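You operate a simulated robot arm through the tools that you are given. There is no shell and no other tool. Be economical: measure what you need, move in short steps, check, and stop when the job is done.

You are at the controls of a simulated robot arm. One attempt, no reset.

TASK
Put the two small boxes that the parts card names in the tool bench's orange tray.
Fine: they are in the tool bench's middle drawer; shut it again.

It is judged by the outcome, as a careful person would: the job done as asked, and still so three seconds after it is handed in. It fails if anything else is knocked over, pushed out of place, dropped, spilled or broken.

THE ROBOT
A 7-joint arm with a two-finger parallel gripper, hanging from a carriage that runs on a rail from [-1323, -13] to [957, 9] (x, y) and turns from -6.353 to 5.637 rad about z. Base frame: it is fixed where the carriage stands at the start and does not move with it; the origin is on the floor, on the carriage's upright axis, x ahead of it, y to its left, z up. Readings come in mm, rad, newtons and seconds.
With the tool pointing down near the work surface it reaches from about 100 to 640 mm from the robot's upright axis, wherever it stands. Its first joint turns from -2.897 to 2.897 rad. Places, roughly: black vice knob [800, -300, 900]; cream button [-200, -600, 900]; kit [1000, -700, 900]; middle bench drawer [400, -400, 700]; press lever [1300, -400, 1300]; red press knob [1300, -300, 1200]; small black knob [-200, -300, 900]; tall yellow knob [500, -400, 1000]. Payload 3.91 kg.
The TCP is the grasp point between the finger pads, 30 mm short of the fingertips. In the tool frame z runs along the fingers and y along their closing line. Largest opening 110 mm; finger width 20, thickness 10; the body of the gripper, 48 by 112 mm, starts 55 mm behind the TCP.
Orientation is told as [roll, pitch, yaw] about the base's x, y, z axes, in that order, counted from this pose: with the fingers straight down and closing along the base's y, the tool's x points along the base's -x, its y along +y and its z along -z.

THE INTERFACE
- The arm moves only by the tool play_rows. Its argument "targets" is one flat list of numbers, 7 for each row, row after row: the shift along the base's x, y, z in mm, then the turn, a rotation vector about the base's x, y, z in rad, then the opening in per cent of the stroke, from 0 (shut) to 100 (fully open). In form: [x, y, z, wx, wy, wz, hand, x, y, z, wx, wy, wz, hand, ...]. A call has 1 to 8 rows; each row is the pose to reach, as a shift and turn from the pose commanded when the call began. Each row takes 0.2 s and may step no farther than 50 mm and 0.15 rad from the row before; otherwise, or with a gripper value out of range, the whole call is refused. Where a pose cannot be reached the arm comes as near as it can. A force on the tool above 40 N (or 10 N above the force at the start of the call, whichever is more), or a blocked arm, ends the call early, and 0.2 s more pass. Each finger travels about 108 mm/s and halts on what it meets, pressing with about 44 N; the grip force reading is that of the motor and also rises with nothing between the fingers. The clock runs only during rows and for 0.2 s after the last one: add rows that repeat a pose to give the fingers time. The reply holds the time, the measured pose of the TCP, the force on the tool along the base axes, the opening and the grip force, in the units named above and with some noise, with the torque about the TCP (base axes, N m) and any sound that the robot's microphone picked up.
- Cameras (640 x 400 px; columns grow to the right, rows downward): "scene" is now at [247.4, -53.7, 1435.9]; the picture's right is [-0.75, -0.66, 0.00], its down [-0.54, 0.61, -0.58] and it looks along [0.38, -0.44, -0.81] (base axes); focal length 214 px, centre (320, 200). "wrist" rides on the gripper at [72, 17, -103] in the tool frame; the picture's right is [-0.23, 0.97, 0.00], its down [-0.76, -0.18, -0.62] and it looks along [-0.61, -0.14, 0.78] (tool axes); focal length 222 px, centre (320, 200). There is no depth. A picture from a camera that has moved, and an enlarged one, comes with that camera's place and axes in the base frame and with its lens.
- get_image(camera): a new picture of that camera. It takes no simulated time.
- slide_trunk(by): slides the trunk up (or, below 0, down) by that many mm; the arm and the scene camera ride with it, the base frame stays. It gives what a move gives, with no picture.
- base_move(legs): drives the robot by 1 to 6 legs, each [ahead, left, turn to the left] in mm, mm and rad, along the robot's own axes; the way and the turn of a leg run together, so that a leg with both is an arc; at most 1500 mm and 3.142 rad a leg. The arm and the cameras ride along, it lands a little off, and it stops where it bumps. It keeps to its track: a leg is cut to what the track allows. It gives what a move gives.
- turn_head(pan, tilt): turns the head with the scene camera to pan (to the left, within 2.705 rad either way) and tilt (down, from -0.506 to 1.204), counted from straight ahead of the robot. It gives what a move gives.
- close_up(camera, box): a new picture of the part [left, top, right, bottom] of that camera's present view, enlarged. It takes no simulated time.
- close_job(): hands the job in; it is judged then, once.

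Work in short steps. Places have to be worked out from the pictures, the camera data and where the tool is seen: move nearer, look again, correct. Check each grasp and each placing, and mend what went wrong. You have 120 turns and 98 pictures in all, those below and enlarged ones among them. Open the gripper and draw the arm clear of the work before you hand the job in, unless the task says otherwise; then end with one line.

The tools are called after "Call:" as a command line: name --argument value ..., lists and objects as JSON in quotes. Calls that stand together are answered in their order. play_rows: Moves the arm, as the interface text tells. Its arguments: {"type":"object","properties":{"targets":{"type":"array","items":{"type":"number"}}},"required":["targets"]} The other tools are called the same way: slide_trunk (by) slides the trunk up or down; base_move (legs) drives the base; turn_head (pan, tilt) turns the head that bears the scene camera; get_image (camera) takes a picture; close_up (camera, box) takes an enlarged picture of a part of a camera's view; close_job () hands the job in.

At the start:

```text
time_s: 0.0
position: [471.2, -29.1, 1168.6]
orientation: [-0.001, 0.0, -0.001]
force: [0.3, 0.0, 0.4]
ft_torque: [0.0, -0.03, -0.01]
opening: 110.1
grip_force: 0.0
trunk travel left (down, up): [-125.0, 455.0]
robot x, y, heading: [-0.5, -1.7, 0.002]
head pan, tilt: [-0.85, 0.948]
```

scene: 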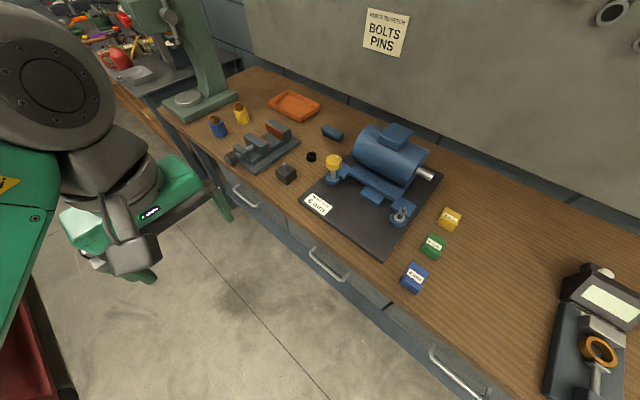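
wrist: 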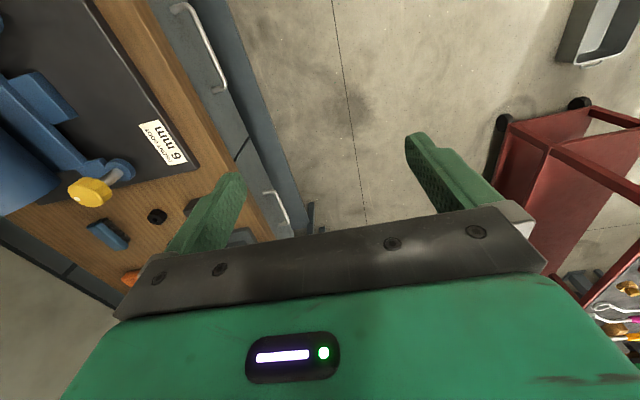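

The card seems to read "BOLTS / PINS". I'll enlarge the card, the box labels and the drawer area.

Call:
close_up --camera "scene" --box '[350, 0, 420, 60]'

Call:
close_up --camera "scene" --box '[380, 190, 480, 300]'

Call:
close_up --camera "scene" --box '[180, 80, 400, 220]'

```text
6.67 times, centred on (385, 30) of scene
camera zoom: at [247.4, -53.7, 1435.9], right [-0.75, -0.66, 0.0], down [-0.54, 0.61, -0.58], along [0.38, -0.44, -0.81], focal length 1430 px, centre (-113, 1333)
```

zoom: 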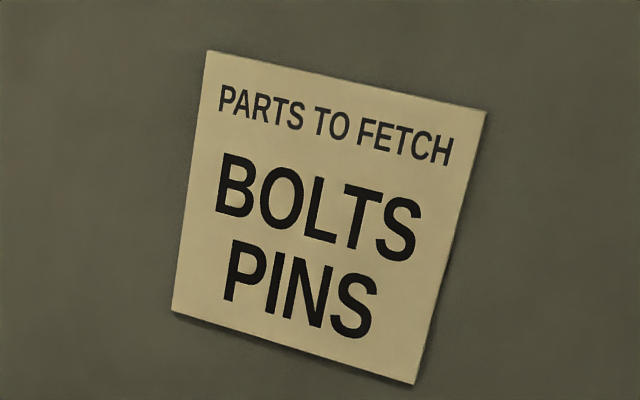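

```text
3.64 times, centred on (430, 245) of scene
camera zoom: at [247.4, -53.7, 1435.9], right [-0.75, -0.66, 0.0], down [-0.54, 0.61, -0.58], along [0.38, -0.44, -0.81], focal length 780 px, centre (-80, 36)
```

zoom: 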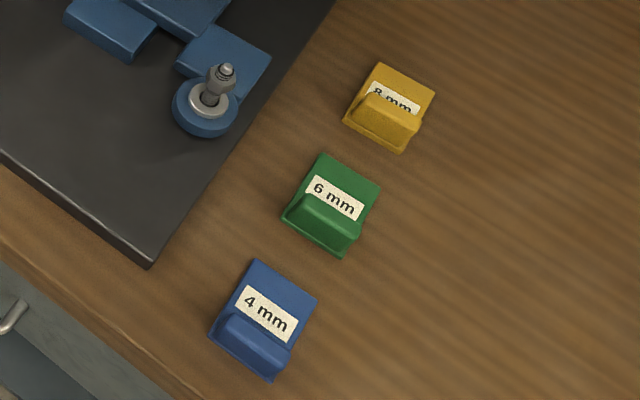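

```text
2.86 times, centred on (290, 150) of scene
camera zoom: at [247.4, -53.7, 1435.9], right [-0.75, -0.66, 0.0], down [-0.54, 0.61, -0.58], along [0.38, -0.44, -0.81], focal length 613 px, centre (406, 343)
```

zoom: 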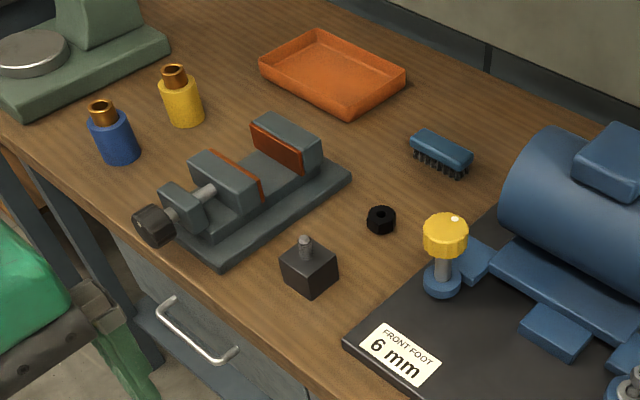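

The card names BOLTS and PINS; the boxes on the bench are 4/6/8 mm shims, so the wanted ones must be in the middle drawer. I'll look at the drawer front more directly.

Call:
turn_head --pan -1.1 --tilt 1.1

Call:
get_image --camera "scene"

```text
time_s: 0.8
position: [470.5, -28.7, 1168.6]
orientation: [-0.001, 0.002, 0.0]
force: [0.0, 0.3, 0.8]
ft_torque: [-0.01, -0.01, 0.0]
opening: 110.0
grip_force: 0.1
trunk travel left (down, up): [-125.0, 455.0]
robot x, y, heading: [-5.5, 3.3, -0.004]
head pan, tilt: [-1.1, 1.1]
```

```text
92 pictures are left
camera scene: at [228.1, -55.3, 1425.6], right [-0.89, -0.45, 0.0], down [-0.41, 0.79, -0.45], along [0.21, -0.4, -0.89], focal length 214 px, centre (320, 200)
```

scene: 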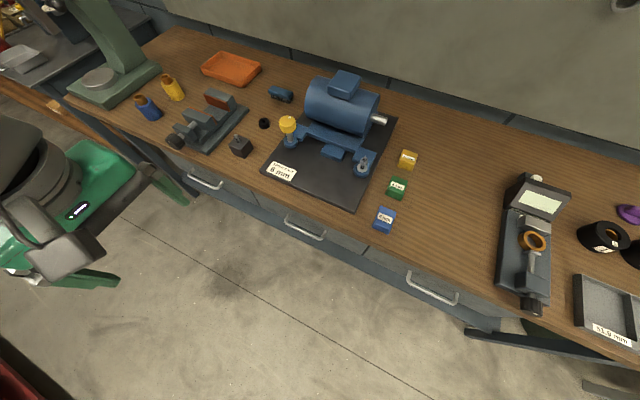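

The middle drawer's handle sits around [380, -245, 750]. I'll bring the tool down in front of it while tilting the fingers toward the bench, then look.

Call:
play_rows --targets '[-15, 5, -40, -0.14, 0, 0, 100, -30, 10, -80, -0.28, 0, 0, 100, -45, 15, -120, -0.42, 0, 0, 100, -60, 20, -160, -0.56, 0, 0, 100, -75, 25, -200, -0.7, 0, 0, 100, -90, 30, -240, -0.84, 0, 0, 100, -90, 30, -280, -0.98, 0, 0, 100]'

Call:
get_image --camera "wrist"

Call:
get_image --camera "scene"

```text
time_s: 2.4
position: [379.2, -0.8, 890.5]
orientation: [-0.983, -0.001, 0.0]
force: [0.7, 0.5, 0.0]
ft_torque: [-0.05, 0.05, 0.02]
opening: 109.9
grip_force: 0.0
trunk travel left (down, up): [-125.0, 455.0]
robot x, y, heading: [-2.7, 0.3, -0.001]
head pan, tilt: [-1.1, 1.1]
```

```text
91 pictures are left
camera wrist: at [306.5, 95.8, 932.5], right [0.23, 0.54, -0.81], down [0.76, 0.42, 0.49], along [0.61, -0.73, -0.32], focal length 222 px, centre (320, 200)
```

wrist: 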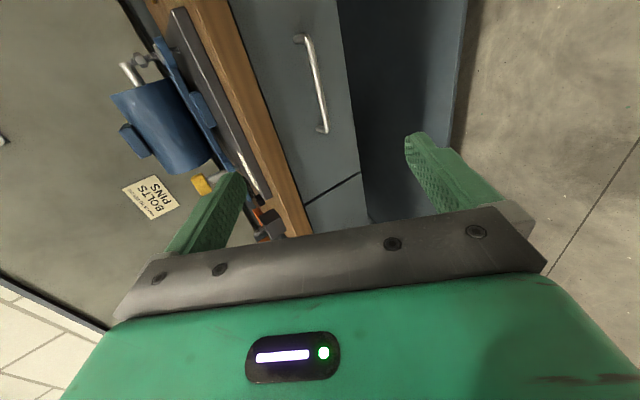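

```text
90 pictures are left
camera scene: at [227.9, -55.4, 1425.6], right [-0.89, -0.45, 0.0], down [-0.4, 0.79, -0.45], along [0.21, -0.4, -0.89], focal length 214 px, centre (320, 200)
```

scene: 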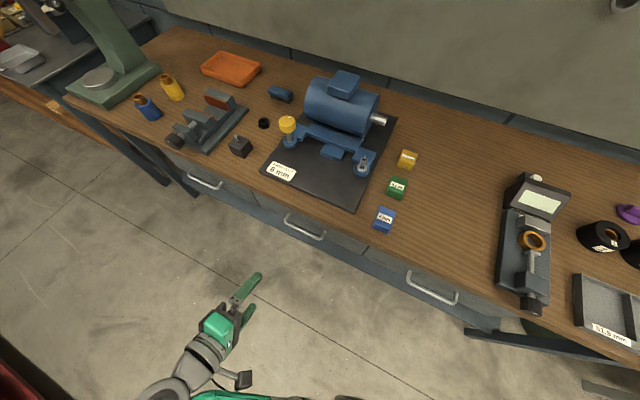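

Triangulating gives the bar centre at about [382, -241, 731], with the drawer face near y=-275. I'll tilt to about -1.3, narrow the fingers and stage 80 mm off.

Call:
play_rows --targets '[1, -30, -27, -0.08, 0, 0, 80, 1, -60, -54, -0.16, 0, 0, 60, 2, -90, -81, -0.24, 0, 0, 40, 3, -120, -108, -0.32, 0, 0, 36, 3, -150, -135, -0.32, 0, 0, 36]'

Call:
get_image --camera "wrist"

Call:
close_up --camera "scene" --box '[220, 180, 380, 280]'

```text
time_s: 3.6
position: [383.5, -148.9, 753.2]
orientation: [-1.3, 0.0, 0.0]
force: [-1.0, -0.4, 0.3]
ft_torque: [0.0, 0.0, 0.0]
opening: 39.5
grip_force: 0.1
trunk travel left (down, up): [-125.0, 455.0]
robot x, y, heading: [-0.6, 0.8, 0.0]
head pan, tilt: [-1.1, 1.1]
```

```text
89 pictures are left
camera wrist: at [311.3, -46.0, 763.1], right [0.23, 0.26, -0.94], down [0.76, 0.55, 0.34], along [0.61, -0.79, -0.07], focal length 222 px, centre (320, 200)
```

wrist: 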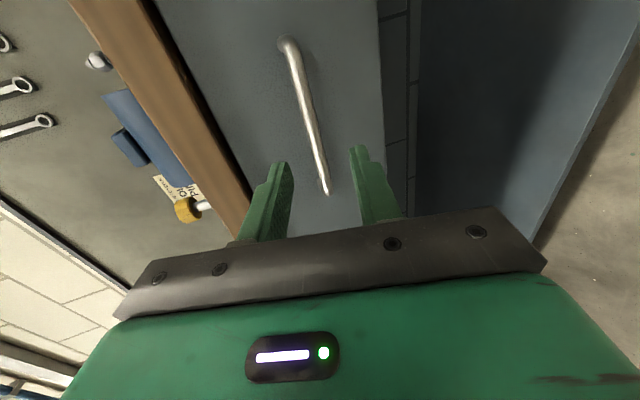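

```text
4.00 times, centred on (300, 230) of scene
camera zoom: at [228.0, -55.4, 1425.6], right [-0.89, -0.45, 0.0], down [-0.4, 0.79, -0.45], along [0.21, -0.4, -0.89], focal length 858 px, centre (400, 80)
```

zoom: 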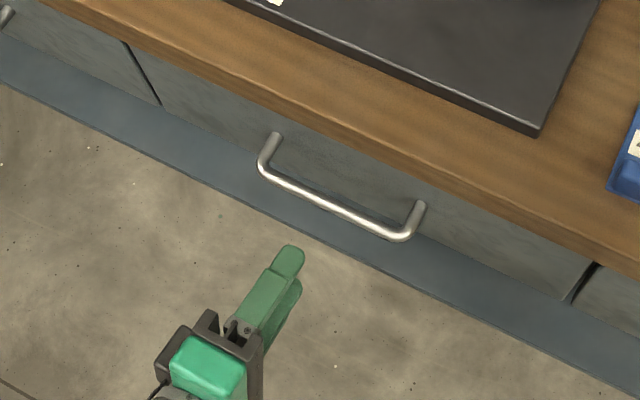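

The bar runs x≈319–454 at z≈736, y≈-241, and the fingers line up with it. I'll slide in so the bar sits between the pads, then check before closing.

Call:
play_rows --targets '[1, -30, -6, 0, 0, 0, 36, 1, -60, -12, 0, 0, 0, 36, 1, -80, -16, 0, 0, 0, 36]'

Call:
get_image --camera "wrist"

Call:
close_up --camera "scene" --box '[240, 190, 368, 270]'

```text
time_s: 4.4
position: [385.1, -230.0, 737.3]
orientation: [-1.302, -0.002, 0.002]
force: [-0.5, 0.0, -0.1]
ft_torque: [0.0, -0.02, -0.02]
opening: 39.7
grip_force: 0.0
trunk travel left (down, up): [-125.0, 455.0]
robot x, y, heading: [2.7, -2.4, -0.002]
head pan, tilt: [-1.1, 1.1]
```

```text
87 pictures are left
camera wrist: at [311.0, -125.3, 747.7], right [0.23, 0.26, -0.94], down [0.76, 0.55, 0.34], along [0.61, -0.79, -0.07], focal length 222 px, centre (320, 200)
```

wrist: 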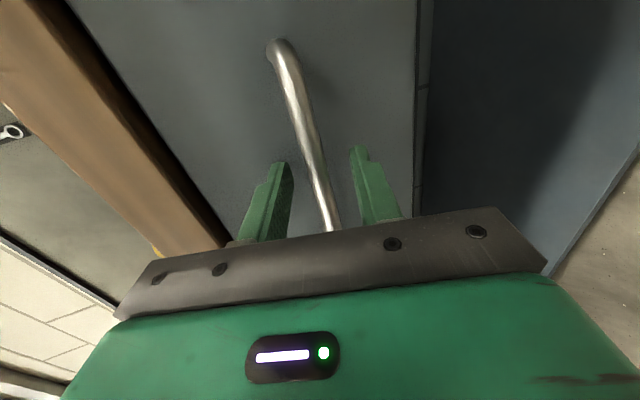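

```text
5.00 times, centred on (304, 230) of scene
camera zoom: at [228.1, -55.3, 1425.6], right [-0.89, -0.45, 0.0], down [-0.4, 0.79, -0.45], along [0.21, -0.4, -0.89], focal length 1072 px, centre (400, 50)
```

zoom: 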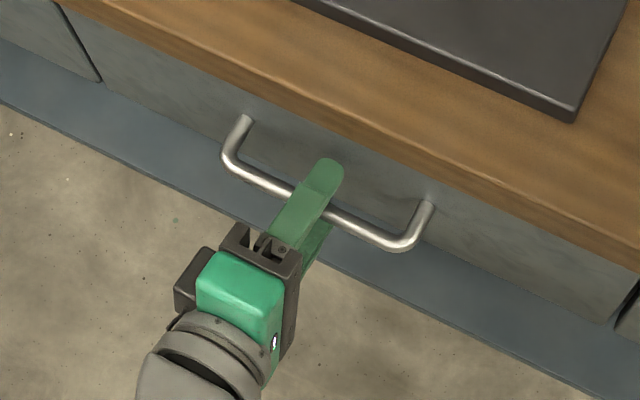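

The bar is between the fingers, so I'll close on it.

Call:
play_rows --targets '[0, 0, 0, 0, 0, 0, 15, 0, 0, 0, 0, 0, 0, 0, 0, 0, 0, 0, 0, 0, 0]'

```text
time_s: 5.2
position: [384.1, -228.8, 738.3]
orientation: [-1.3, 0.0, -0.002]
force: [0.6, -1.5, 2.1]
ft_torque: [-0.03, 0.23, 0.4]
opening: 11.6
grip_force: 45.6
trunk travel left (down, up): [-125.0, 455.0]
robot x, y, heading: [1.8, -0.9, 0.006]
head pan, tilt: [-1.1, 1.1]
```

Opening 11.6 mm under 45 N means the bar is gripped. I'll pull straight along +y in small rows.

Call:
play_rows --targets '[0, 20, 0, 0, 0, 0, 0, 0, 40, 0, 0, 0, 0, 0, 0, 60, 0, 0, 0, 0, 0, 0, 80, 0, 0, 0, 0, 0, 0, 100, 0, 0, 0, 0, 0, 0, 120, 0, 0, 0, 0, 0]'

Call:
get_image --camera "scene"

```text
time_s: 6.6
position: [382.1, -109.2, 738.0]
orientation: [-1.299, 0.001, 0.0]
force: [-5.0, 1.1, 11.0]
ft_torque: [-0.08, 0.57, -0.98]
opening: 11.6
grip_force: 44.8
trunk travel left (down, up): [-125.0, 455.0]
robot x, y, heading: [-1.1, 1.4, 0.001]
head pan, tilt: [-1.1, 1.1]
```

```text
85 pictures are left
camera scene: at [227.6, -54.9, 1425.5], right [-0.89, -0.45, 0.0], down [-0.4, 0.79, -0.45], along [0.21, -0.4, -0.89], focal length 214 px, centre (320, 200)
```

scene: 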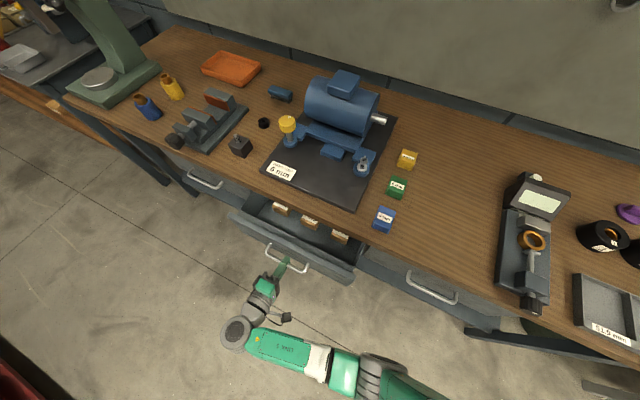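

The drawer is opening smoothly and shows a row of three labelled boxes. I'll pull farther.

Call:
play_rows --targets '[0, 20, 0, 0, 0, 0, 0, 0, 40, 0, 0, 0, 0, 0, 0, 60, 0, 0, 0, 0, 0, 0, 80, 0, 0, 0, 0, 0, 0, 100, 0, 0, 0, 0, 0]'

Call:
get_image --camera "scene"

Call:
close_up --camera "scene" --box '[230, 190, 390, 290]'

```text
time_s: 7.8
position: [381.1, -8.3, 737.5]
orientation: [-1.299, 0.002, 0.001]
force: [-13.6, 1.7, 29.9]
ft_torque: [-0.23, 0.56, -1.06]
opening: 11.7
grip_force: 45.0
trunk travel left (down, up): [-125.0, 455.0]
robot x, y, heading: [-0.9, -3.0, 0.0]
head pan, tilt: [-1.1, 1.1]
```

```text
84 pictures are left
camera scene: at [227.2, -54.8, 1425.4], right [-0.89, -0.45, 0.0], down [-0.41, 0.79, -0.45], along [0.21, -0.4, -0.89], focal length 214 px, centre (320, 200)
```

scene: 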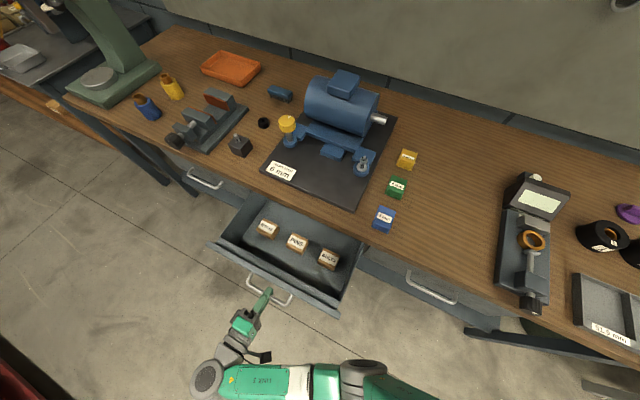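

```text
4.00 times, centred on (310, 240) of scene
camera zoom: at [227.2, -54.8, 1425.4], right [-0.89, -0.45, 0.0], down [-0.41, 0.79, -0.45], along [0.21, -0.4, -0.89], focal length 858 px, centre (360, 40)
```

zoom: 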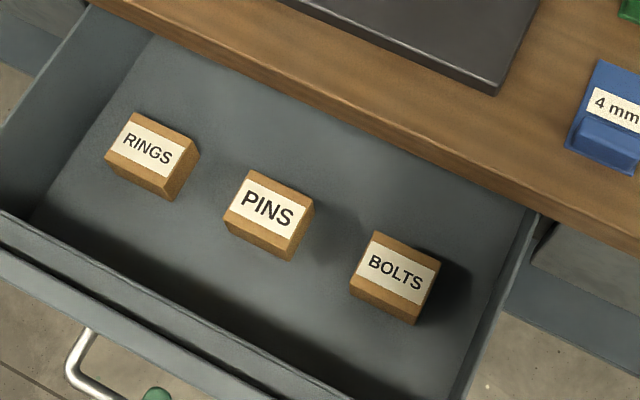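

BOLTS (x≈271), PINS (x≈392) and RINGS (x≈512) all sit at y≈-199, clear of the bench edge. I'll release the handle and back off.

Call:
play_rows --targets '[0, 0, 0, 0, 0, 0, 20, 0, 0, 0, 0, 0, 0, 40, 0, 0, 0, 0, 0, 0, 40, 0, 30, 8, 0, 0, 0, 40, 0, 60, 16, 0, 0, 0, 40, 0, 80, 40, 0.1, 0, 0, 40, 0, 90, 85, 0.24, 0, 0, 60, 0, 90, 130, 0.38, 0, 0, 60]'

```text
time_s: 9.6
position: [381.0, 80.6, 867.0]
orientation: [-0.918, 0.001, 0.001]
force: [0.3, 0.2, -0.3]
ft_torque: [0.01, 0.0, 0.01]
opening: 66.0
grip_force: 0.1
trunk travel left (down, up): [-125.0, 455.0]
robot x, y, heading: [3.0, -1.1, 0.005]
head pan, tilt: [-1.1, 1.1]
```

Clear of the handle. Next I'll straighten the tool to point down while raising it.

Call:
play_rows --targets '[0, -10, 20, 0.13, 0, 0, 60, 0, -20, 40, 0.26, 0, 0, 60, 0, -40, 60, 0.39, 0, 0, 60, 0, -60, 80, 0.52, 0, 0, 60, 0, -80, 90, 0.65, 0, 0, 60, 0, -100, 100, 0.78, 0, 0, 60, 0, -120, 100, 0.918, 0, 0, 60]'

Call:
play_rows --targets '[0, -20, 0, 0, 0, -0.14, 60, 0, -40, 0, 0, 0, -0.28, 60, 0, -60, 0, 0, 0, -0.42, 60, 0, -80, 0, 0, 0, -0.56, 60, 0, -80, 0, 0, 0, -0.7, 60, 0, -80, 0, 0, 0, -0.84, 60, 0, -80, 0, 0, 0, -0.98, 60, 0, -80, 0, 0, 0, -1.12, 60]'

Call:
play_rows --targets '[2, -20, -10, 0, 0, -0.15, 73, 4, -40, -20, 0, 0, -0.3, 73, 6, -60, -30, 0, 0, -0.45, 73, 8, -75, -40, 0, 0, -0.45, 73]'

Call:
get_image --camera "wrist"

Call:
get_image --camera "scene"

```text
time_s: 11.2
position: [385.6, -38.9, 965.4]
orientation: [-0.001, -0.001, 0.001]
force: [0.6, -0.3, -0.3]
ft_torque: [0.02, 0.0, 0.0]
opening: 65.9
grip_force: 0.1
trunk travel left (down, up): [-125.0, 455.0]
robot x, y, heading: [0.8, 0.3, -0.003]
head pan, tilt: [-1.1, 1.1]
```

```text
time_s: 13.0
position: [383.4, -119.3, 968.4]
orientation: [-0.003, 0.0, -1.123]
force: [-0.3, -1.4, 0.2]
ft_torque: [-0.03, -0.04, 0.05]
opening: 66.1
grip_force: 0.0
trunk travel left (down, up): [-125.0, 455.0]
robot x, y, heading: [-2.0, -1.3, -0.002]
head pan, tilt: [-1.1, 1.1]
```

```text
time_s: 14.0
position: [391.3, -195.3, 928.2]
orientation: [-0.003, 0.0, -1.572]
force: [-0.2, -0.6, -0.5]
ft_torque: [0.01, -0.03, -0.02]
opening: 80.4
grip_force: 0.1
trunk travel left (down, up): [-125.0, 455.0]
robot x, y, heading: [0.8, -0.2, 0.002]
head pan, tilt: [-1.1, 1.1]
```

```text
82 pictures are left
camera wrist: at [409.2, -122.7, 1030.7], right [0.97, -0.23, 0.0], down [-0.18, -0.76, 0.62], along [-0.14, -0.61, -0.78], focal length 222 px, centre (320, 200)
```

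wrist: 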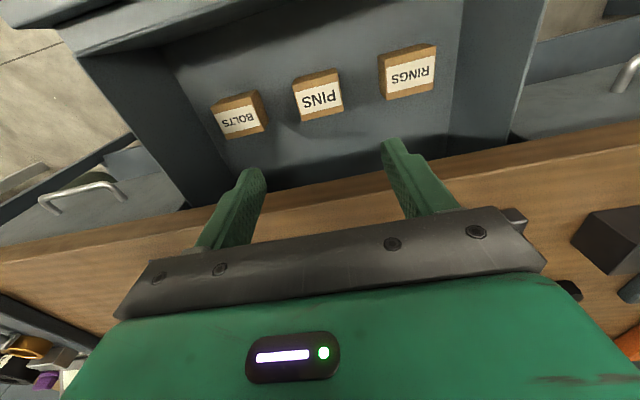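

```text
81 pictures are left
camera scene: at [228.0, -55.3, 1425.6], right [-0.89, -0.45, 0.0], down [-0.4, 0.79, -0.45], along [0.21, -0.4, -0.89], focal length 214 px, centre (320, 200)
```

scene: 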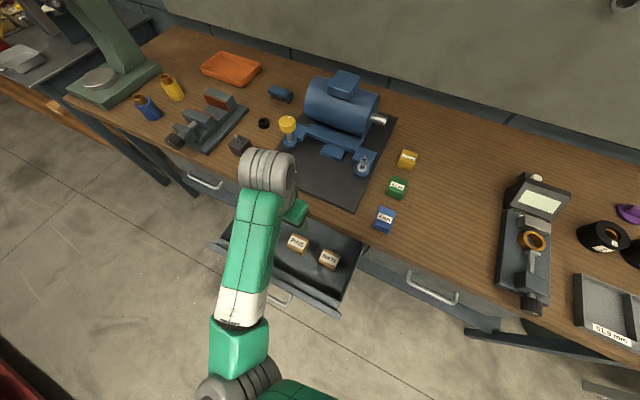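

I'm above PINS with the fingers closing along x. I'll descend 90 mm and look again to refine the box position and height.

Call:
play_rows --targets '[0, 0, -30, 0, 0, 0, 73, 0, 0, -60, 0, 0, 0, 73, 0, 0, -90, 0, 0, 0, 73]'

Call:
get_image --camera "wrist"

```text
time_s: 14.8
position: [392.6, -196.1, 837.6]
orientation: [-0.002, 0.0, -1.569]
force: [-0.1, 0.4, -0.1]
ft_torque: [0.02, -0.01, 0.01]
opening: 80.3
grip_force: 0.1
trunk travel left (down, up): [-125.0, 455.0]
robot x, y, heading: [-1.7, -1.2, -0.002]
head pan, tilt: [-1.1, 1.1]
```

```text
80 pictures are left
camera wrist: at [408.1, -122.4, 939.5], right [0.97, -0.23, 0.0], down [-0.18, -0.76, 0.62], along [-0.14, -0.61, -0.78], focal length 222 px, centre (320, 200)
```

wrist: 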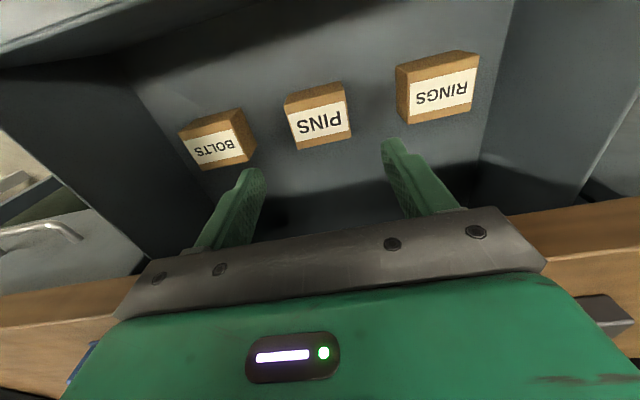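

PINS top centre is about [390, -204, 705], yaw ≈ 0. Before descending I'll check the wrist's clearance to the bench edge.

Call:
close_up --camera "scene" --box '[200, 130, 360, 230]'

```text
4.00 times, centred on (280, 180) of scene
camera zoom: at [227.9, -55.2, 1425.6], right [-0.89, -0.45, 0.0], down [-0.4, 0.79, -0.45], along [0.21, -0.4, -0.89], focal length 858 px, centre (480, 280)
```

zoom: 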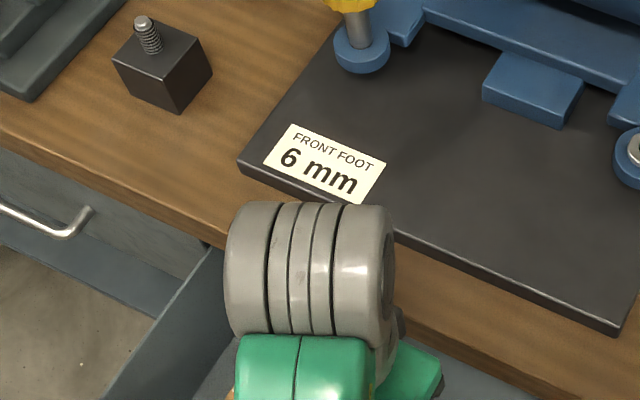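

The wrist cylinder lies nearer the robot than the gripper, so there's clearance. I'll open to 95% and descend onto PINS at y≈-198.

Call:
play_rows --targets '[-2, -1, 0, 0, 0, 0, 95, -2, -1, -35, 0, 0, 0, 95, -2, -1, -70, 0, 0, 0, 95, -2, -1, -100, 0, 0, 0, 95]'

Call:
get_image --camera "wrist"

Call:
close_up --camera "scene" --box '[200, 150, 360, 250]'

```text
time_s: 15.8
position: [389.9, -196.4, 737.3]
orientation: [-0.001, 0.0, -1.57]
force: [0.2, -0.1, 0.1]
ft_torque: [0.01, 0.01, 0.0]
opening: 104.2
grip_force: 0.0
trunk travel left (down, up): [-125.0, 455.0]
robot x, y, heading: [3.6, 2.9, 0.003]
head pan, tilt: [-1.1, 1.1]
```

```text
78 pictures are left
camera wrist: at [406.9, -123.8, 838.7], right [0.97, -0.23, 0.0], down [-0.18, -0.76, 0.62], along [-0.14, -0.61, -0.78], focal length 222 px, centre (320, 200)
```

wrist: 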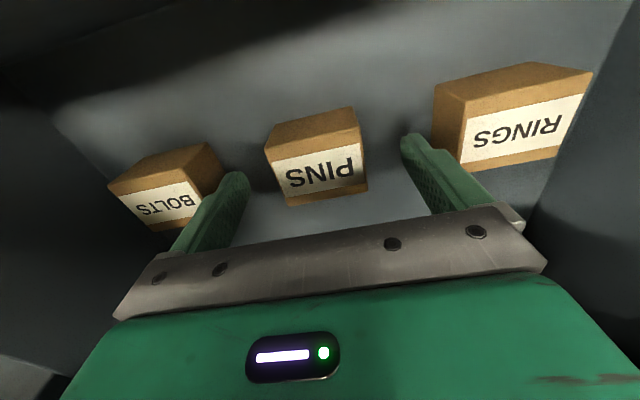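

```text
4.00 times, centred on (280, 200) of scene
camera zoom: at [227.9, -55.3, 1425.6], right [-0.89, -0.45, 0.0], down [-0.4, 0.79, -0.45], along [0.21, -0.4, -0.89], focal length 858 px, centre (480, 200)
```

zoom: 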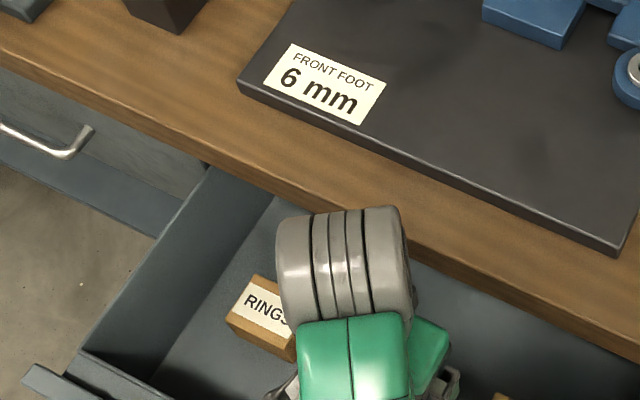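

PINS is about 60 mm wide, its top at z≈705 and y centre ≈ -210. I'll go to y -205, z 690 and close.

Call:
play_rows --targets '[0, -8, -15, 0, 0, 0, 95, 0, -8, -30, 0, 0, 0, 95, 0, -8, -47, 0, 0, 0, 95]'

Call:
get_image --camera "wrist"

```text
time_s: 16.6
position: [390.9, -203.0, 695.6]
orientation: [-0.002, -0.004, -1.568]
force: [-4.6, -0.3, 13.9]
ft_torque: [0.08, 0.05, 0.09]
opening: 104.1
grip_force: 0.0
trunk travel left (down, up): [-125.0, 455.0]
robot x, y, heading: [-1.9, 1.6, -0.002]
head pan, tilt: [-1.1, 1.1]
stopped in row 3: the force on the tool passed its limit at 62 N (the readings are from after the stop); the commanded pose is now the measured one
```

```text
76 pictures are left
camera wrist: at [407.4, -131.5, 797.9], right [0.97, -0.23, 0.0], down [-0.18, -0.76, 0.63], along [-0.14, -0.61, -0.78], focal length 222 px, centre (320, 200)
```

wrist: 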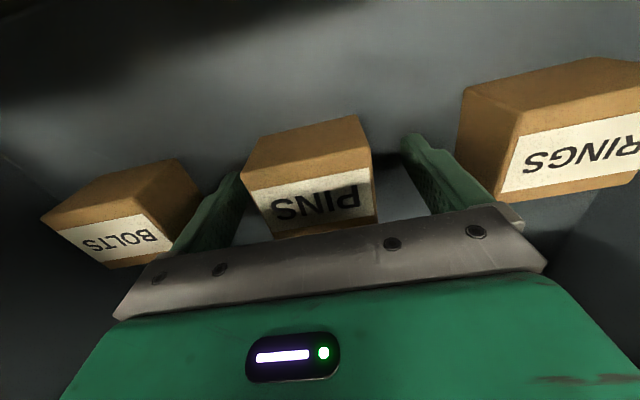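

The fingertips touched the drawer floor (z≈665), so the box is about 40 mm tall. I'll lift 5 mm and close on it.

Call:
play_rows --targets '[-2, -2, 5, 0, 0, 0, 95, -2, -2, 5, 0, 0, 0, 75, -2, -2, 5, 0, 0, 0, 55, -2, -2, 5, 0, 0, 0, 35, -2, -2, 5, 0, 0, 0, 20, -2, -2, 5, 0, 0, 0, 20]'

Call:
get_image --camera "wrist"

```text
time_s: 18.0
position: [389.0, -205.1, 699.0]
orientation: [0.001, -0.004, -1.569]
force: [0.9, 0.5, -0.5]
ft_torque: [0.06, -0.04, 0.04]
opening: 61.8
grip_force: 44.3
trunk travel left (down, up): [-125.0, 455.0]
robot x, y, heading: [1.3, -0.9, -0.001]
head pan, tilt: [-1.1, 1.1]
```

```text
75 pictures are left
camera wrist: at [405.2, -132.8, 801.6], right [0.97, -0.23, 0.0], down [-0.18, -0.76, 0.63], along [-0.14, -0.61, -0.78], focal length 222 px, centre (320, 200)
```

wrist: 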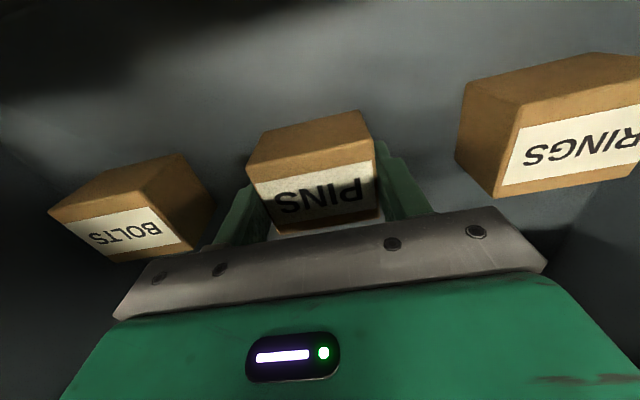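

PINS is gripped (61.8 mm, 44 N). I'll lift it straight up, out of the drawer.

Call:
play_rows --targets '[0, 3, 30, 0, 0, 0, 20, 0, 5, 70, 0, 0, 0, 20, 0, 5, 115, 0, 0, 0, 20, 0, 5, 160, 0, 0, 0, 20, 0, 5, 205, 0, 0, 0, 20, 0, 15, 250, 0, 0, 0, 20, 0, 30, 295, 0, 0, 0, 20, 0, 50, 340, 0, 0, 0, 20]'

Call:
get_image --camera "wrist"

Call:
get_image --camera "scene"

```text
time_s: 19.8
position: [387.7, -153.9, 1042.4]
orientation: [-0.003, -0.001, -1.57]
force: [0.1, -0.3, -2.6]
ft_torque: [0.0, 0.01, -0.02]
opening: 61.7
grip_force: 43.8
trunk travel left (down, up): [-125.0, 455.0]
robot x, y, heading: [0.4, -2.4, -0.001]
head pan, tilt: [-1.1, 1.1]
```

```text
74 pictures are left
camera wrist: at [404.2, -81.4, 1143.6], right [0.97, -0.23, 0.0], down [-0.18, -0.76, 0.63], along [-0.14, -0.61, -0.78], focal length 222 px, centre (320, 200)
```

wrist: 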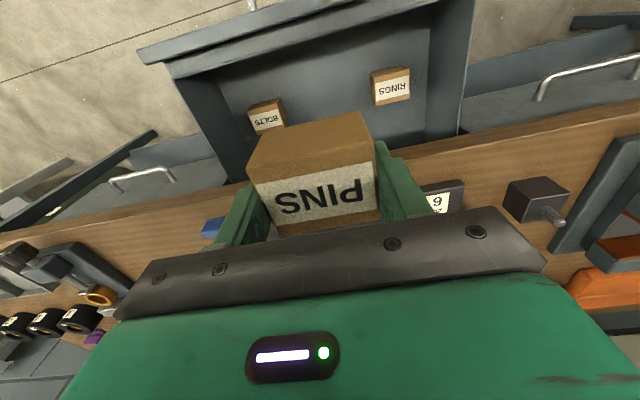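

```text
73 pictures are left
camera scene: at [228.0, -55.2, 1425.5], right [-0.89, -0.45, 0.0], down [-0.4, 0.79, -0.45], along [0.21, -0.4, -0.89], focal length 214 px, centre (320, 200)
```

scene: 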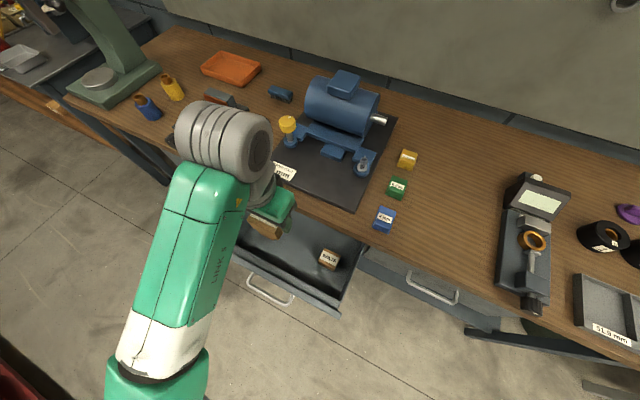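

PINS is held well. The tray is near [953, -675]. Before driving along the rail I'll bring the tool in high and in front of the bench.

Call:
play_rows --targets '[-35, -10, 20, 0, 0, 0, 20, -75, -25, 40, 0, 0, 0, 20, -115, -40, 60, 0, 0, 0, 20, -155, -55, 80, 0, 0, 0, 20, -195, -70, 100, 0, 0, 0, 20, -235, -85, 120, 0, 0, 0, 20, -275, -100, 140, 0, 0, 0, 20, -315, -115, 140, 0, 0, 0, 20]'

Call:
base_move --legs '[[400, 0, 0]]'

Call:
get_image --camera "scene"

```text
time_s: 21.6
position: [73.5, -269.7, 1180.1]
orientation: [-0.001, -0.003, -1.567]
force: [-0.2, 0.3, -2.8]
ft_torque: [-0.03, -0.03, 0.02]
opening: 61.7
grip_force: 43.9
trunk travel left (down, up): [-125.0, 455.0]
robot x, y, heading: [1.6, 2.6, -0.0]
head pan, tilt: [-1.1, 1.1]
```

```text
time_s: 24.1
position: [477.4, -266.9, 1180.4]
orientation: [-0.001, -0.004, -1.559]
force: [-0.4, 0.2, -3.0]
ft_torque: [-0.01, 0.01, 0.03]
opening: 61.3
grip_force: 44.2
trunk travel left (down, up): [-125.0, 455.0]
robot x, y, heading: [400.5, 5.0, 0.013]
head pan, tilt: [-1.1, 1.1]
```

```text
72 pictures are left
camera scene: at [627.5, -48.9, 1425.6], right [-0.89, -0.46, 0.0], down [-0.41, 0.79, -0.45], along [0.21, -0.4, -0.89], focal length 214 px, centre (320, 200)
```

scene: 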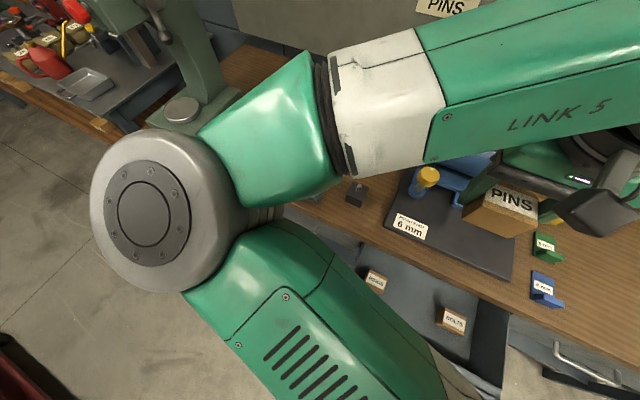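

The elbow sticks out toward +x (about carriage+480). I'll extend the tool over the bench at height here, so the elbow swings around before I drive closer to the press.

Call:
play_rows --targets '[-5, -40, 0, 0, 0, 0, 20, -10, -80, 0, 0, 0, 0, 20, -15, -120, 0, 0, 0, 0, 20, -20, -160, 0, 0, 0, 0, 20, -25, -200, 0, 0, 0, 0, 20, -30, -240, 0, 0, 0, 0, 20, -30, -280, 0, 0, 0, 0, 20]'

Call:
get_image --camera "scene"

```text
time_s: 25.7
position: [447.6, -546.2, 1183.0]
orientation: [0.0, -0.003, -1.558]
force: [-0.7, 0.0, -2.5]
ft_torque: [-0.05, 0.01, -0.04]
opening: 61.6
grip_force: 44.3
trunk travel left (down, up): [-125.0, 455.0]
robot x, y, heading: [399.1, 2.2, 0.013]
head pan, tilt: [-1.1, 1.1]
```

```text
71 pictures are left
camera scene: at [627.4, -48.9, 1425.6], right [-0.89, -0.46, 0.0], down [-0.41, 0.79, -0.45], along [0.21, -0.4, -0.89], focal length 214 px, centre (320, 200)
```

scene: 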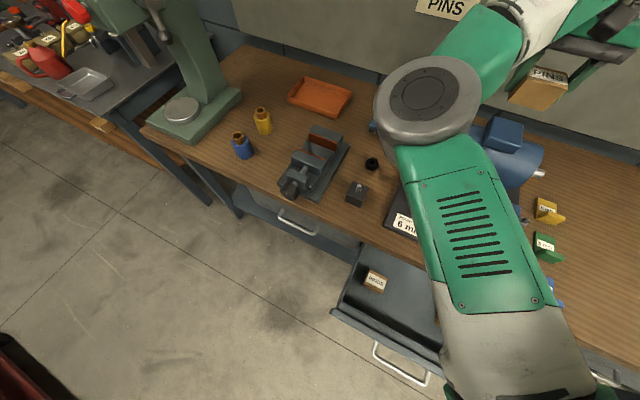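

The elbow now points over the bench. The tray spans about x 855–1055, y -611 to -773. I'll drive the carriage to x≈925.

Call:
base_move --legs '[[525, 0, 0]]'

Call:
turn_head --pan -1.4 --tilt 0.9

Call:
get_image --camera "scene"

Call:
get_image --camera "wrist"

```text
time_s: 28.8
position: [976.5, -541.2, 1182.2]
orientation: [-0.001, -0.003, -1.556]
force: [-0.2, -0.4, -2.8]
ft_torque: [-0.02, -0.02, 0.01]
opening: 61.8
grip_force: 43.5
trunk travel left (down, up): [-125.0, 455.0]
robot x, y, heading: [930.3, 7.8, 0.01]
head pan, tilt: [-1.1, 1.1]
```

```text
time_s: 29.6
position: [976.2, -540.9, 1182.9]
orientation: [0.0, -0.004, -1.557]
force: [0.2, -0.4, -3.3]
ft_torque: [0.03, 0.01, 0.0]
opening: 61.6
grip_force: 43.8
trunk travel left (down, up): [-125.0, 455.0]
robot x, y, heading: [927.4, 7.1, 0.018]
head pan, tilt: [-1.4, 0.901]
```

```text
70 pictures are left
camera scene: at [1140.6, -61.8, 1439.4], right [-0.98, -0.18, 0.0], down [-0.14, 0.77, -0.62], along [0.11, -0.61, -0.78], focal length 214 px, centre (320, 200)
```

scene: 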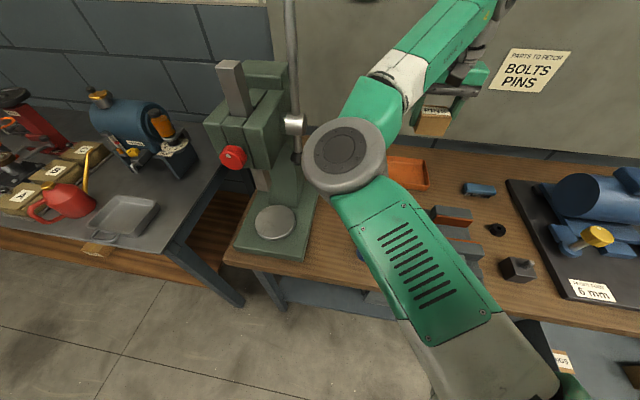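

```text
69 pictures are left
camera wrist: at [992.4, -468.2, 1284.1], right [0.98, -0.21, 0.0], down [-0.17, -0.76, 0.63], along [-0.13, -0.61, -0.78], focal length 222 px, centre (320, 200)
```

wrist: 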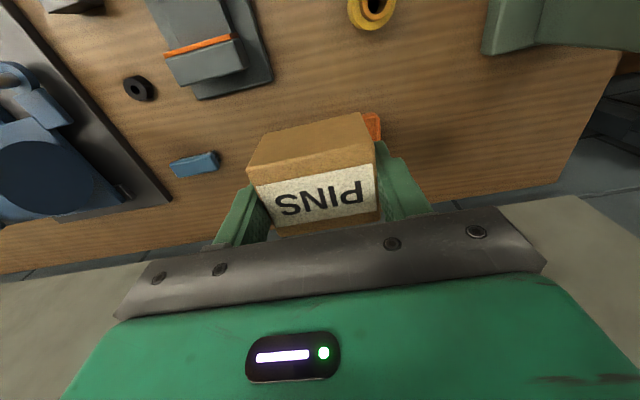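

The elbow has about 70 mm of clearance from the press knob. I'll lower and extend toward the tray in steps, then check.

Call:
play_rows --targets '[0, -20, -30, 0, 0, -0.007, 20, 0, -40, -60, 0, 0, -0.014, 20, 0, -55, -95, 0, 0, -0.014, 20, 0, -70, -130, 0, 0, -0.014, 20, 0, -80, -160, 0, 0, -0.014, 20]'

Call:
get_image --camera "scene"

Call:
get_image --camera "wrist"

```text
time_s: 30.8
position: [975.1, -621.9, 1021.7]
orientation: [-0.001, -0.004, -1.573]
force: [0.1, 0.3, -2.5]
ft_torque: [-0.01, -0.01, 0.0]
opening: 61.6
grip_force: 44.0
trunk travel left (down, up): [-125.0, 455.0]
robot x, y, heading: [928.6, 7.3, 0.009]
head pan, tilt: [-1.4, 0.901]
```

```text
68 pictures are left
camera scene: at [1140.4, -61.8, 1439.4], right [-0.98, -0.18, 0.0], down [-0.14, 0.77, -0.62], along [0.11, -0.61, -0.78], focal length 214 px, centre (320, 200)
```

scene: 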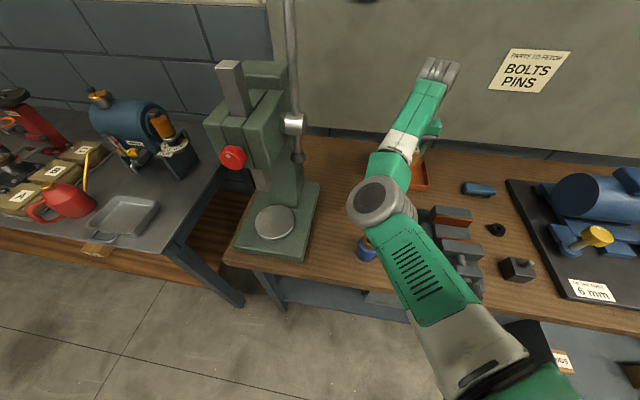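

```text
67 pictures are left
camera wrist: at [991.5, -549.0, 1124.5], right [0.97, -0.23, 0.0], down [-0.18, -0.76, 0.63], along [-0.14, -0.61, -0.78], focal length 222 px, centre (320, 200)
```

wrist: 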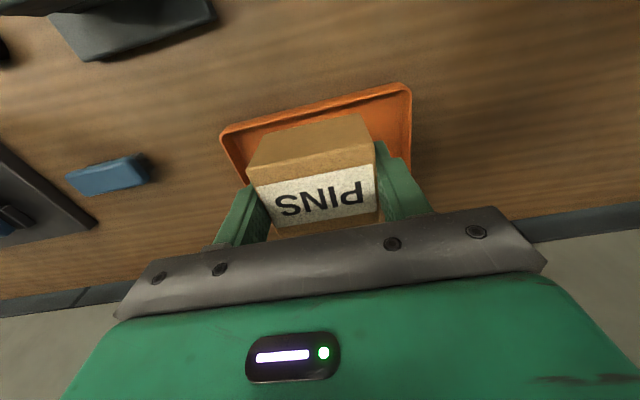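

The tray rim spans about x 872–1062 with its front at y≈-612; the elbow is still well above the bottles. I'll put PINS in the +x half and leave room for BOLTS, lowering part-way first.

Call:
play_rows --targets '[15, -15, -15, 0, 0, 0, 20, 30, -32, -30, 0, 0, 0, 20, 30, -32, -60, 0, 0, 0, 20]'

Call:
get_image --camera "wrist"

Call:
get_image --camera "scene"

```text
time_s: 31.6
position: [1006.4, -656.2, 961.6]
orientation: [0.0, -0.003, -1.573]
force: [-0.2, 0.0, -2.0]
ft_torque: [0.03, -0.01, 0.01]
opening: 61.8
grip_force: 43.8
trunk travel left (down, up): [-125.0, 455.0]
robot x, y, heading: [924.2, 8.6, 0.005]
head pan, tilt: [-1.4, 0.901]
```

```text
66 pictures are left
camera wrist: at [1022.8, -582.7, 1062.7], right [0.97, -0.23, 0.0], down [-0.18, -0.76, 0.63], along [-0.14, -0.61, -0.78], focal length 222 px, centre (320, 200)
```

wrist: 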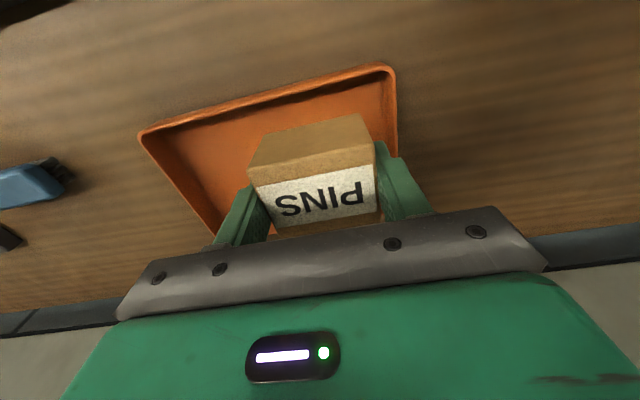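

```text
65 pictures are left
camera scene: at [1140.4, -61.8, 1439.4], right [-0.98, -0.18, 0.0], down [-0.14, 0.77, -0.62], along [0.11, -0.61, -0.78], focal length 214 px, centre (320, 200)
```

scene: 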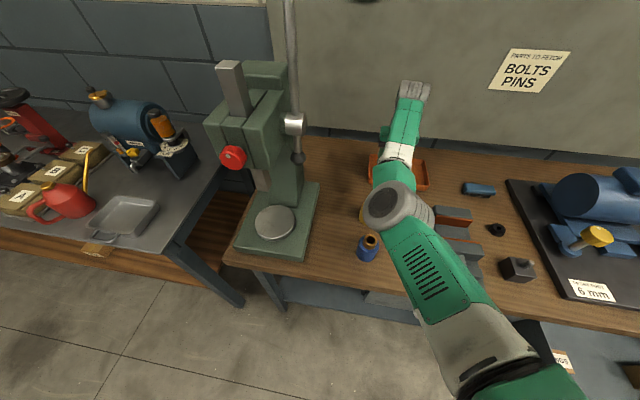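

Reach is fine and the tray rim is confirmed. I'll lower slowly until the box touches the tray floor.

Call:
play_rows --targets '[0, 0, -25, 0, 0, 0, 20, 0, 0, -38, 0, 0, 0, 20, 0, 0, -44, 0, 0, 0, 20, 0, 0, -48, 0, 0, 0, 20, 0, 0, -48, 0, 0, 0, 20]'

Call:
get_image --camera "wrist"

```text
time_s: 32.8
position: [1006.5, -653.7, 914.0]
orientation: [-0.001, -0.005, -1.57]
force: [-0.5, -0.5, -1.9]
ft_torque: [0.01, 0.0, 0.04]
opening: 61.3
grip_force: 43.5
trunk travel left (down, up): [-125.0, 455.0]
robot x, y, heading: [926.6, 12.6, 0.005]
head pan, tilt: [-1.4, 0.901]
```

```text
64 pictures are left
camera wrist: at [1022.9, -581.0, 1016.2], right [0.97, -0.23, 0.0], down [-0.18, -0.76, 0.63], along [-0.14, -0.61, -0.78], focal length 222 px, centre (320, 200)
```

wrist: 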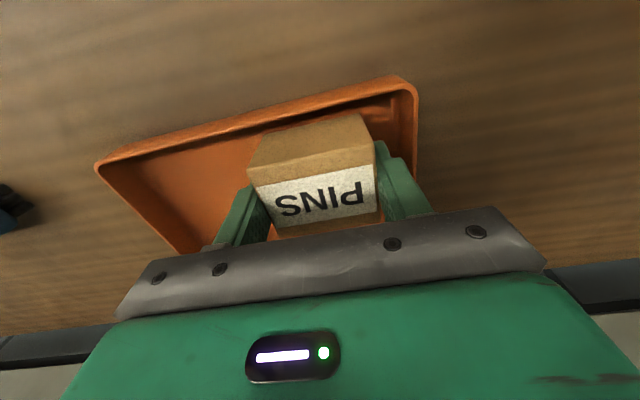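

No contact yet; the box is inside the rim outline. I'll shift 6 mm deeper and continue down in 4 mm steps.

Call:
play_rows --targets '[0, -6, -4, 0, 0, 0, 20, 0, -6, -8, 0, 0, 0, 20, 0, -6, -12, 0, 0, 0, 20, 0, -6, -16, 0, 0, 0, 20, 0, -6, -20, 0, 0, 0, 20, 0, -6, -24, 0, 0, 0, 20]'

Call:
get_image --camera "wrist"

```text
time_s: 34.2
position: [1006.1, -660.6, 893.9]
orientation: [-0.001, -0.008, -1.572]
force: [-12.6, 2.3, 15.3]
ft_torque: [-0.26, 1.36, 0.06]
opening: 60.6
grip_force: 39.5
trunk travel left (down, up): [-125.0, 455.0]
robot x, y, heading: [927.0, 7.4, 0.011]
head pan, tilt: [-1.4, 0.901]
```

```text
63 pictures are left
camera wrist: at [1023.6, -589.1, 995.8], right [0.97, -0.23, 0.0], down [-0.18, -0.76, 0.63], along [-0.14, -0.61, -0.78], focal length 222 px, centre (320, 200)
```

wrist: 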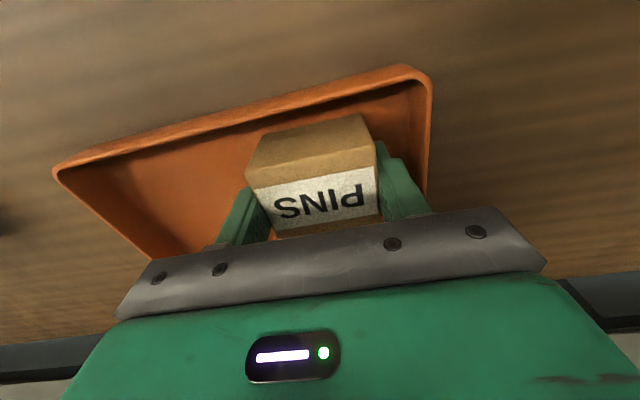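

The box is on the tray floor. I'll ease up 3 mm and open a little (to 68 mm), then check before lifting away.

Call:
play_rows --targets '[0, 0, 5, 0, 0, 0, 20, 0, 0, 5, 0, 0, 0, 57, 0, 0, 5, 0, 0, 0, 62, 0, 0, 5, 0, 0, 0, 62]'

Call:
get_image --camera "wrist"

```text
time_s: 35.2
position: [1006.5, -660.2, 895.7]
orientation: [-0.001, -0.003, -1.573]
force: [-0.5, -0.3, 0.0]
ft_torque: [0.0, 0.0, -0.02]
opening: 68.3
grip_force: 0.0
trunk travel left (down, up): [-125.0, 455.0]
robot x, y, heading: [928.6, 8.8, 0.012]
head pan, tilt: [-1.4, 0.901]
```

```text
62 pictures are left
camera wrist: at [1023.4, -586.8, 996.9], right [0.97, -0.23, 0.0], down [-0.18, -0.76, 0.62], along [-0.14, -0.61, -0.78], focal length 222 px, centre (320, 200)
```

wrist: 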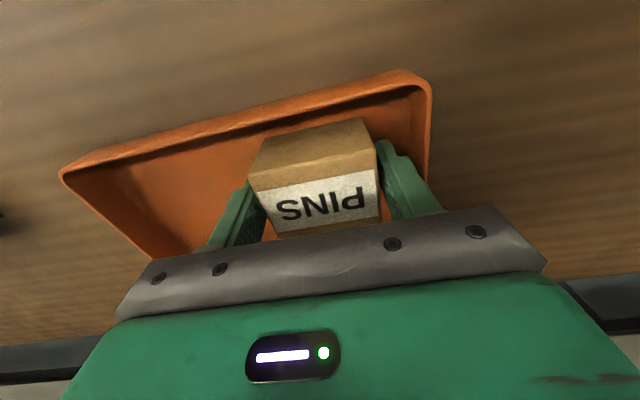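

PINS is released. I'll rise straight up, then back to the travel pose.

Call:
play_rows --targets '[0, 0, 30, 0, 0, 0, 62, 0, 0, 65, 0, 0, 0, 62, 0, 0, 105, 0, 0, 0, 62, 0, 10, 145, 0, 0, 0, 62, 0, 30, 185, 0, 0, 0, 62, -10, 55, 225, 0, 0, 0, 62, -20, 85, 260, 0, 0, 0, 62, -30, 115, 290, 0, 0, 0, 62]'

Call:
get_image --camera "wrist"

Call:
base_move --legs '[[-530, 0, 0]]'

```text
time_s: 37.0
position: [979.6, -543.6, 1185.0]
orientation: [0.0, -0.002, -1.57]
force: [0.0, 0.4, 0.2]
ft_torque: [-0.04, 0.01, 0.01]
opening: 68.0
grip_force: 0.0
trunk travel left (down, up): [-125.0, 455.0]
robot x, y, heading: [926.2, 6.6, 0.008]
head pan, tilt: [-1.4, 0.901]
```

```text
61 pictures are left
camera wrist: at [996.9, -470.5, 1287.3], right [0.97, -0.23, 0.0], down [-0.18, -0.76, 0.62], along [-0.14, -0.61, -0.78], focal length 222 px, centre (320, 200)
```

wrist: 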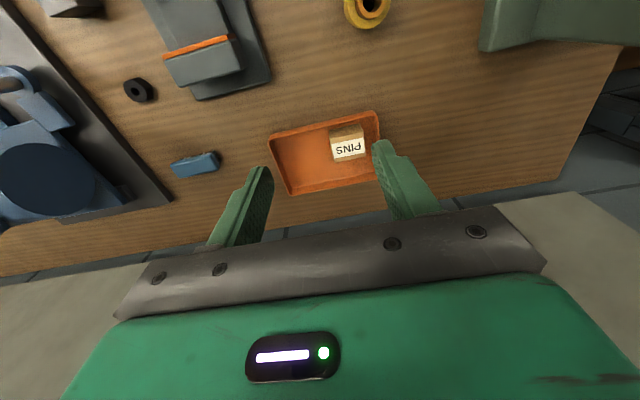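

```text
time_s: 40.0
position: [446.3, -548.3, 1185.5]
orientation: [0.001, -0.004, -1.574]
force: [0.5, 0.2, 0.3]
ft_torque: [-0.02, 0.03, 0.04]
opening: 68.3
grip_force: 0.0
trunk travel left (down, up): [-125.0, 455.0]
robot x, y, heading: [392.9, 1.0, 0.009]
head pan, tilt: [-1.4, 0.901]
```

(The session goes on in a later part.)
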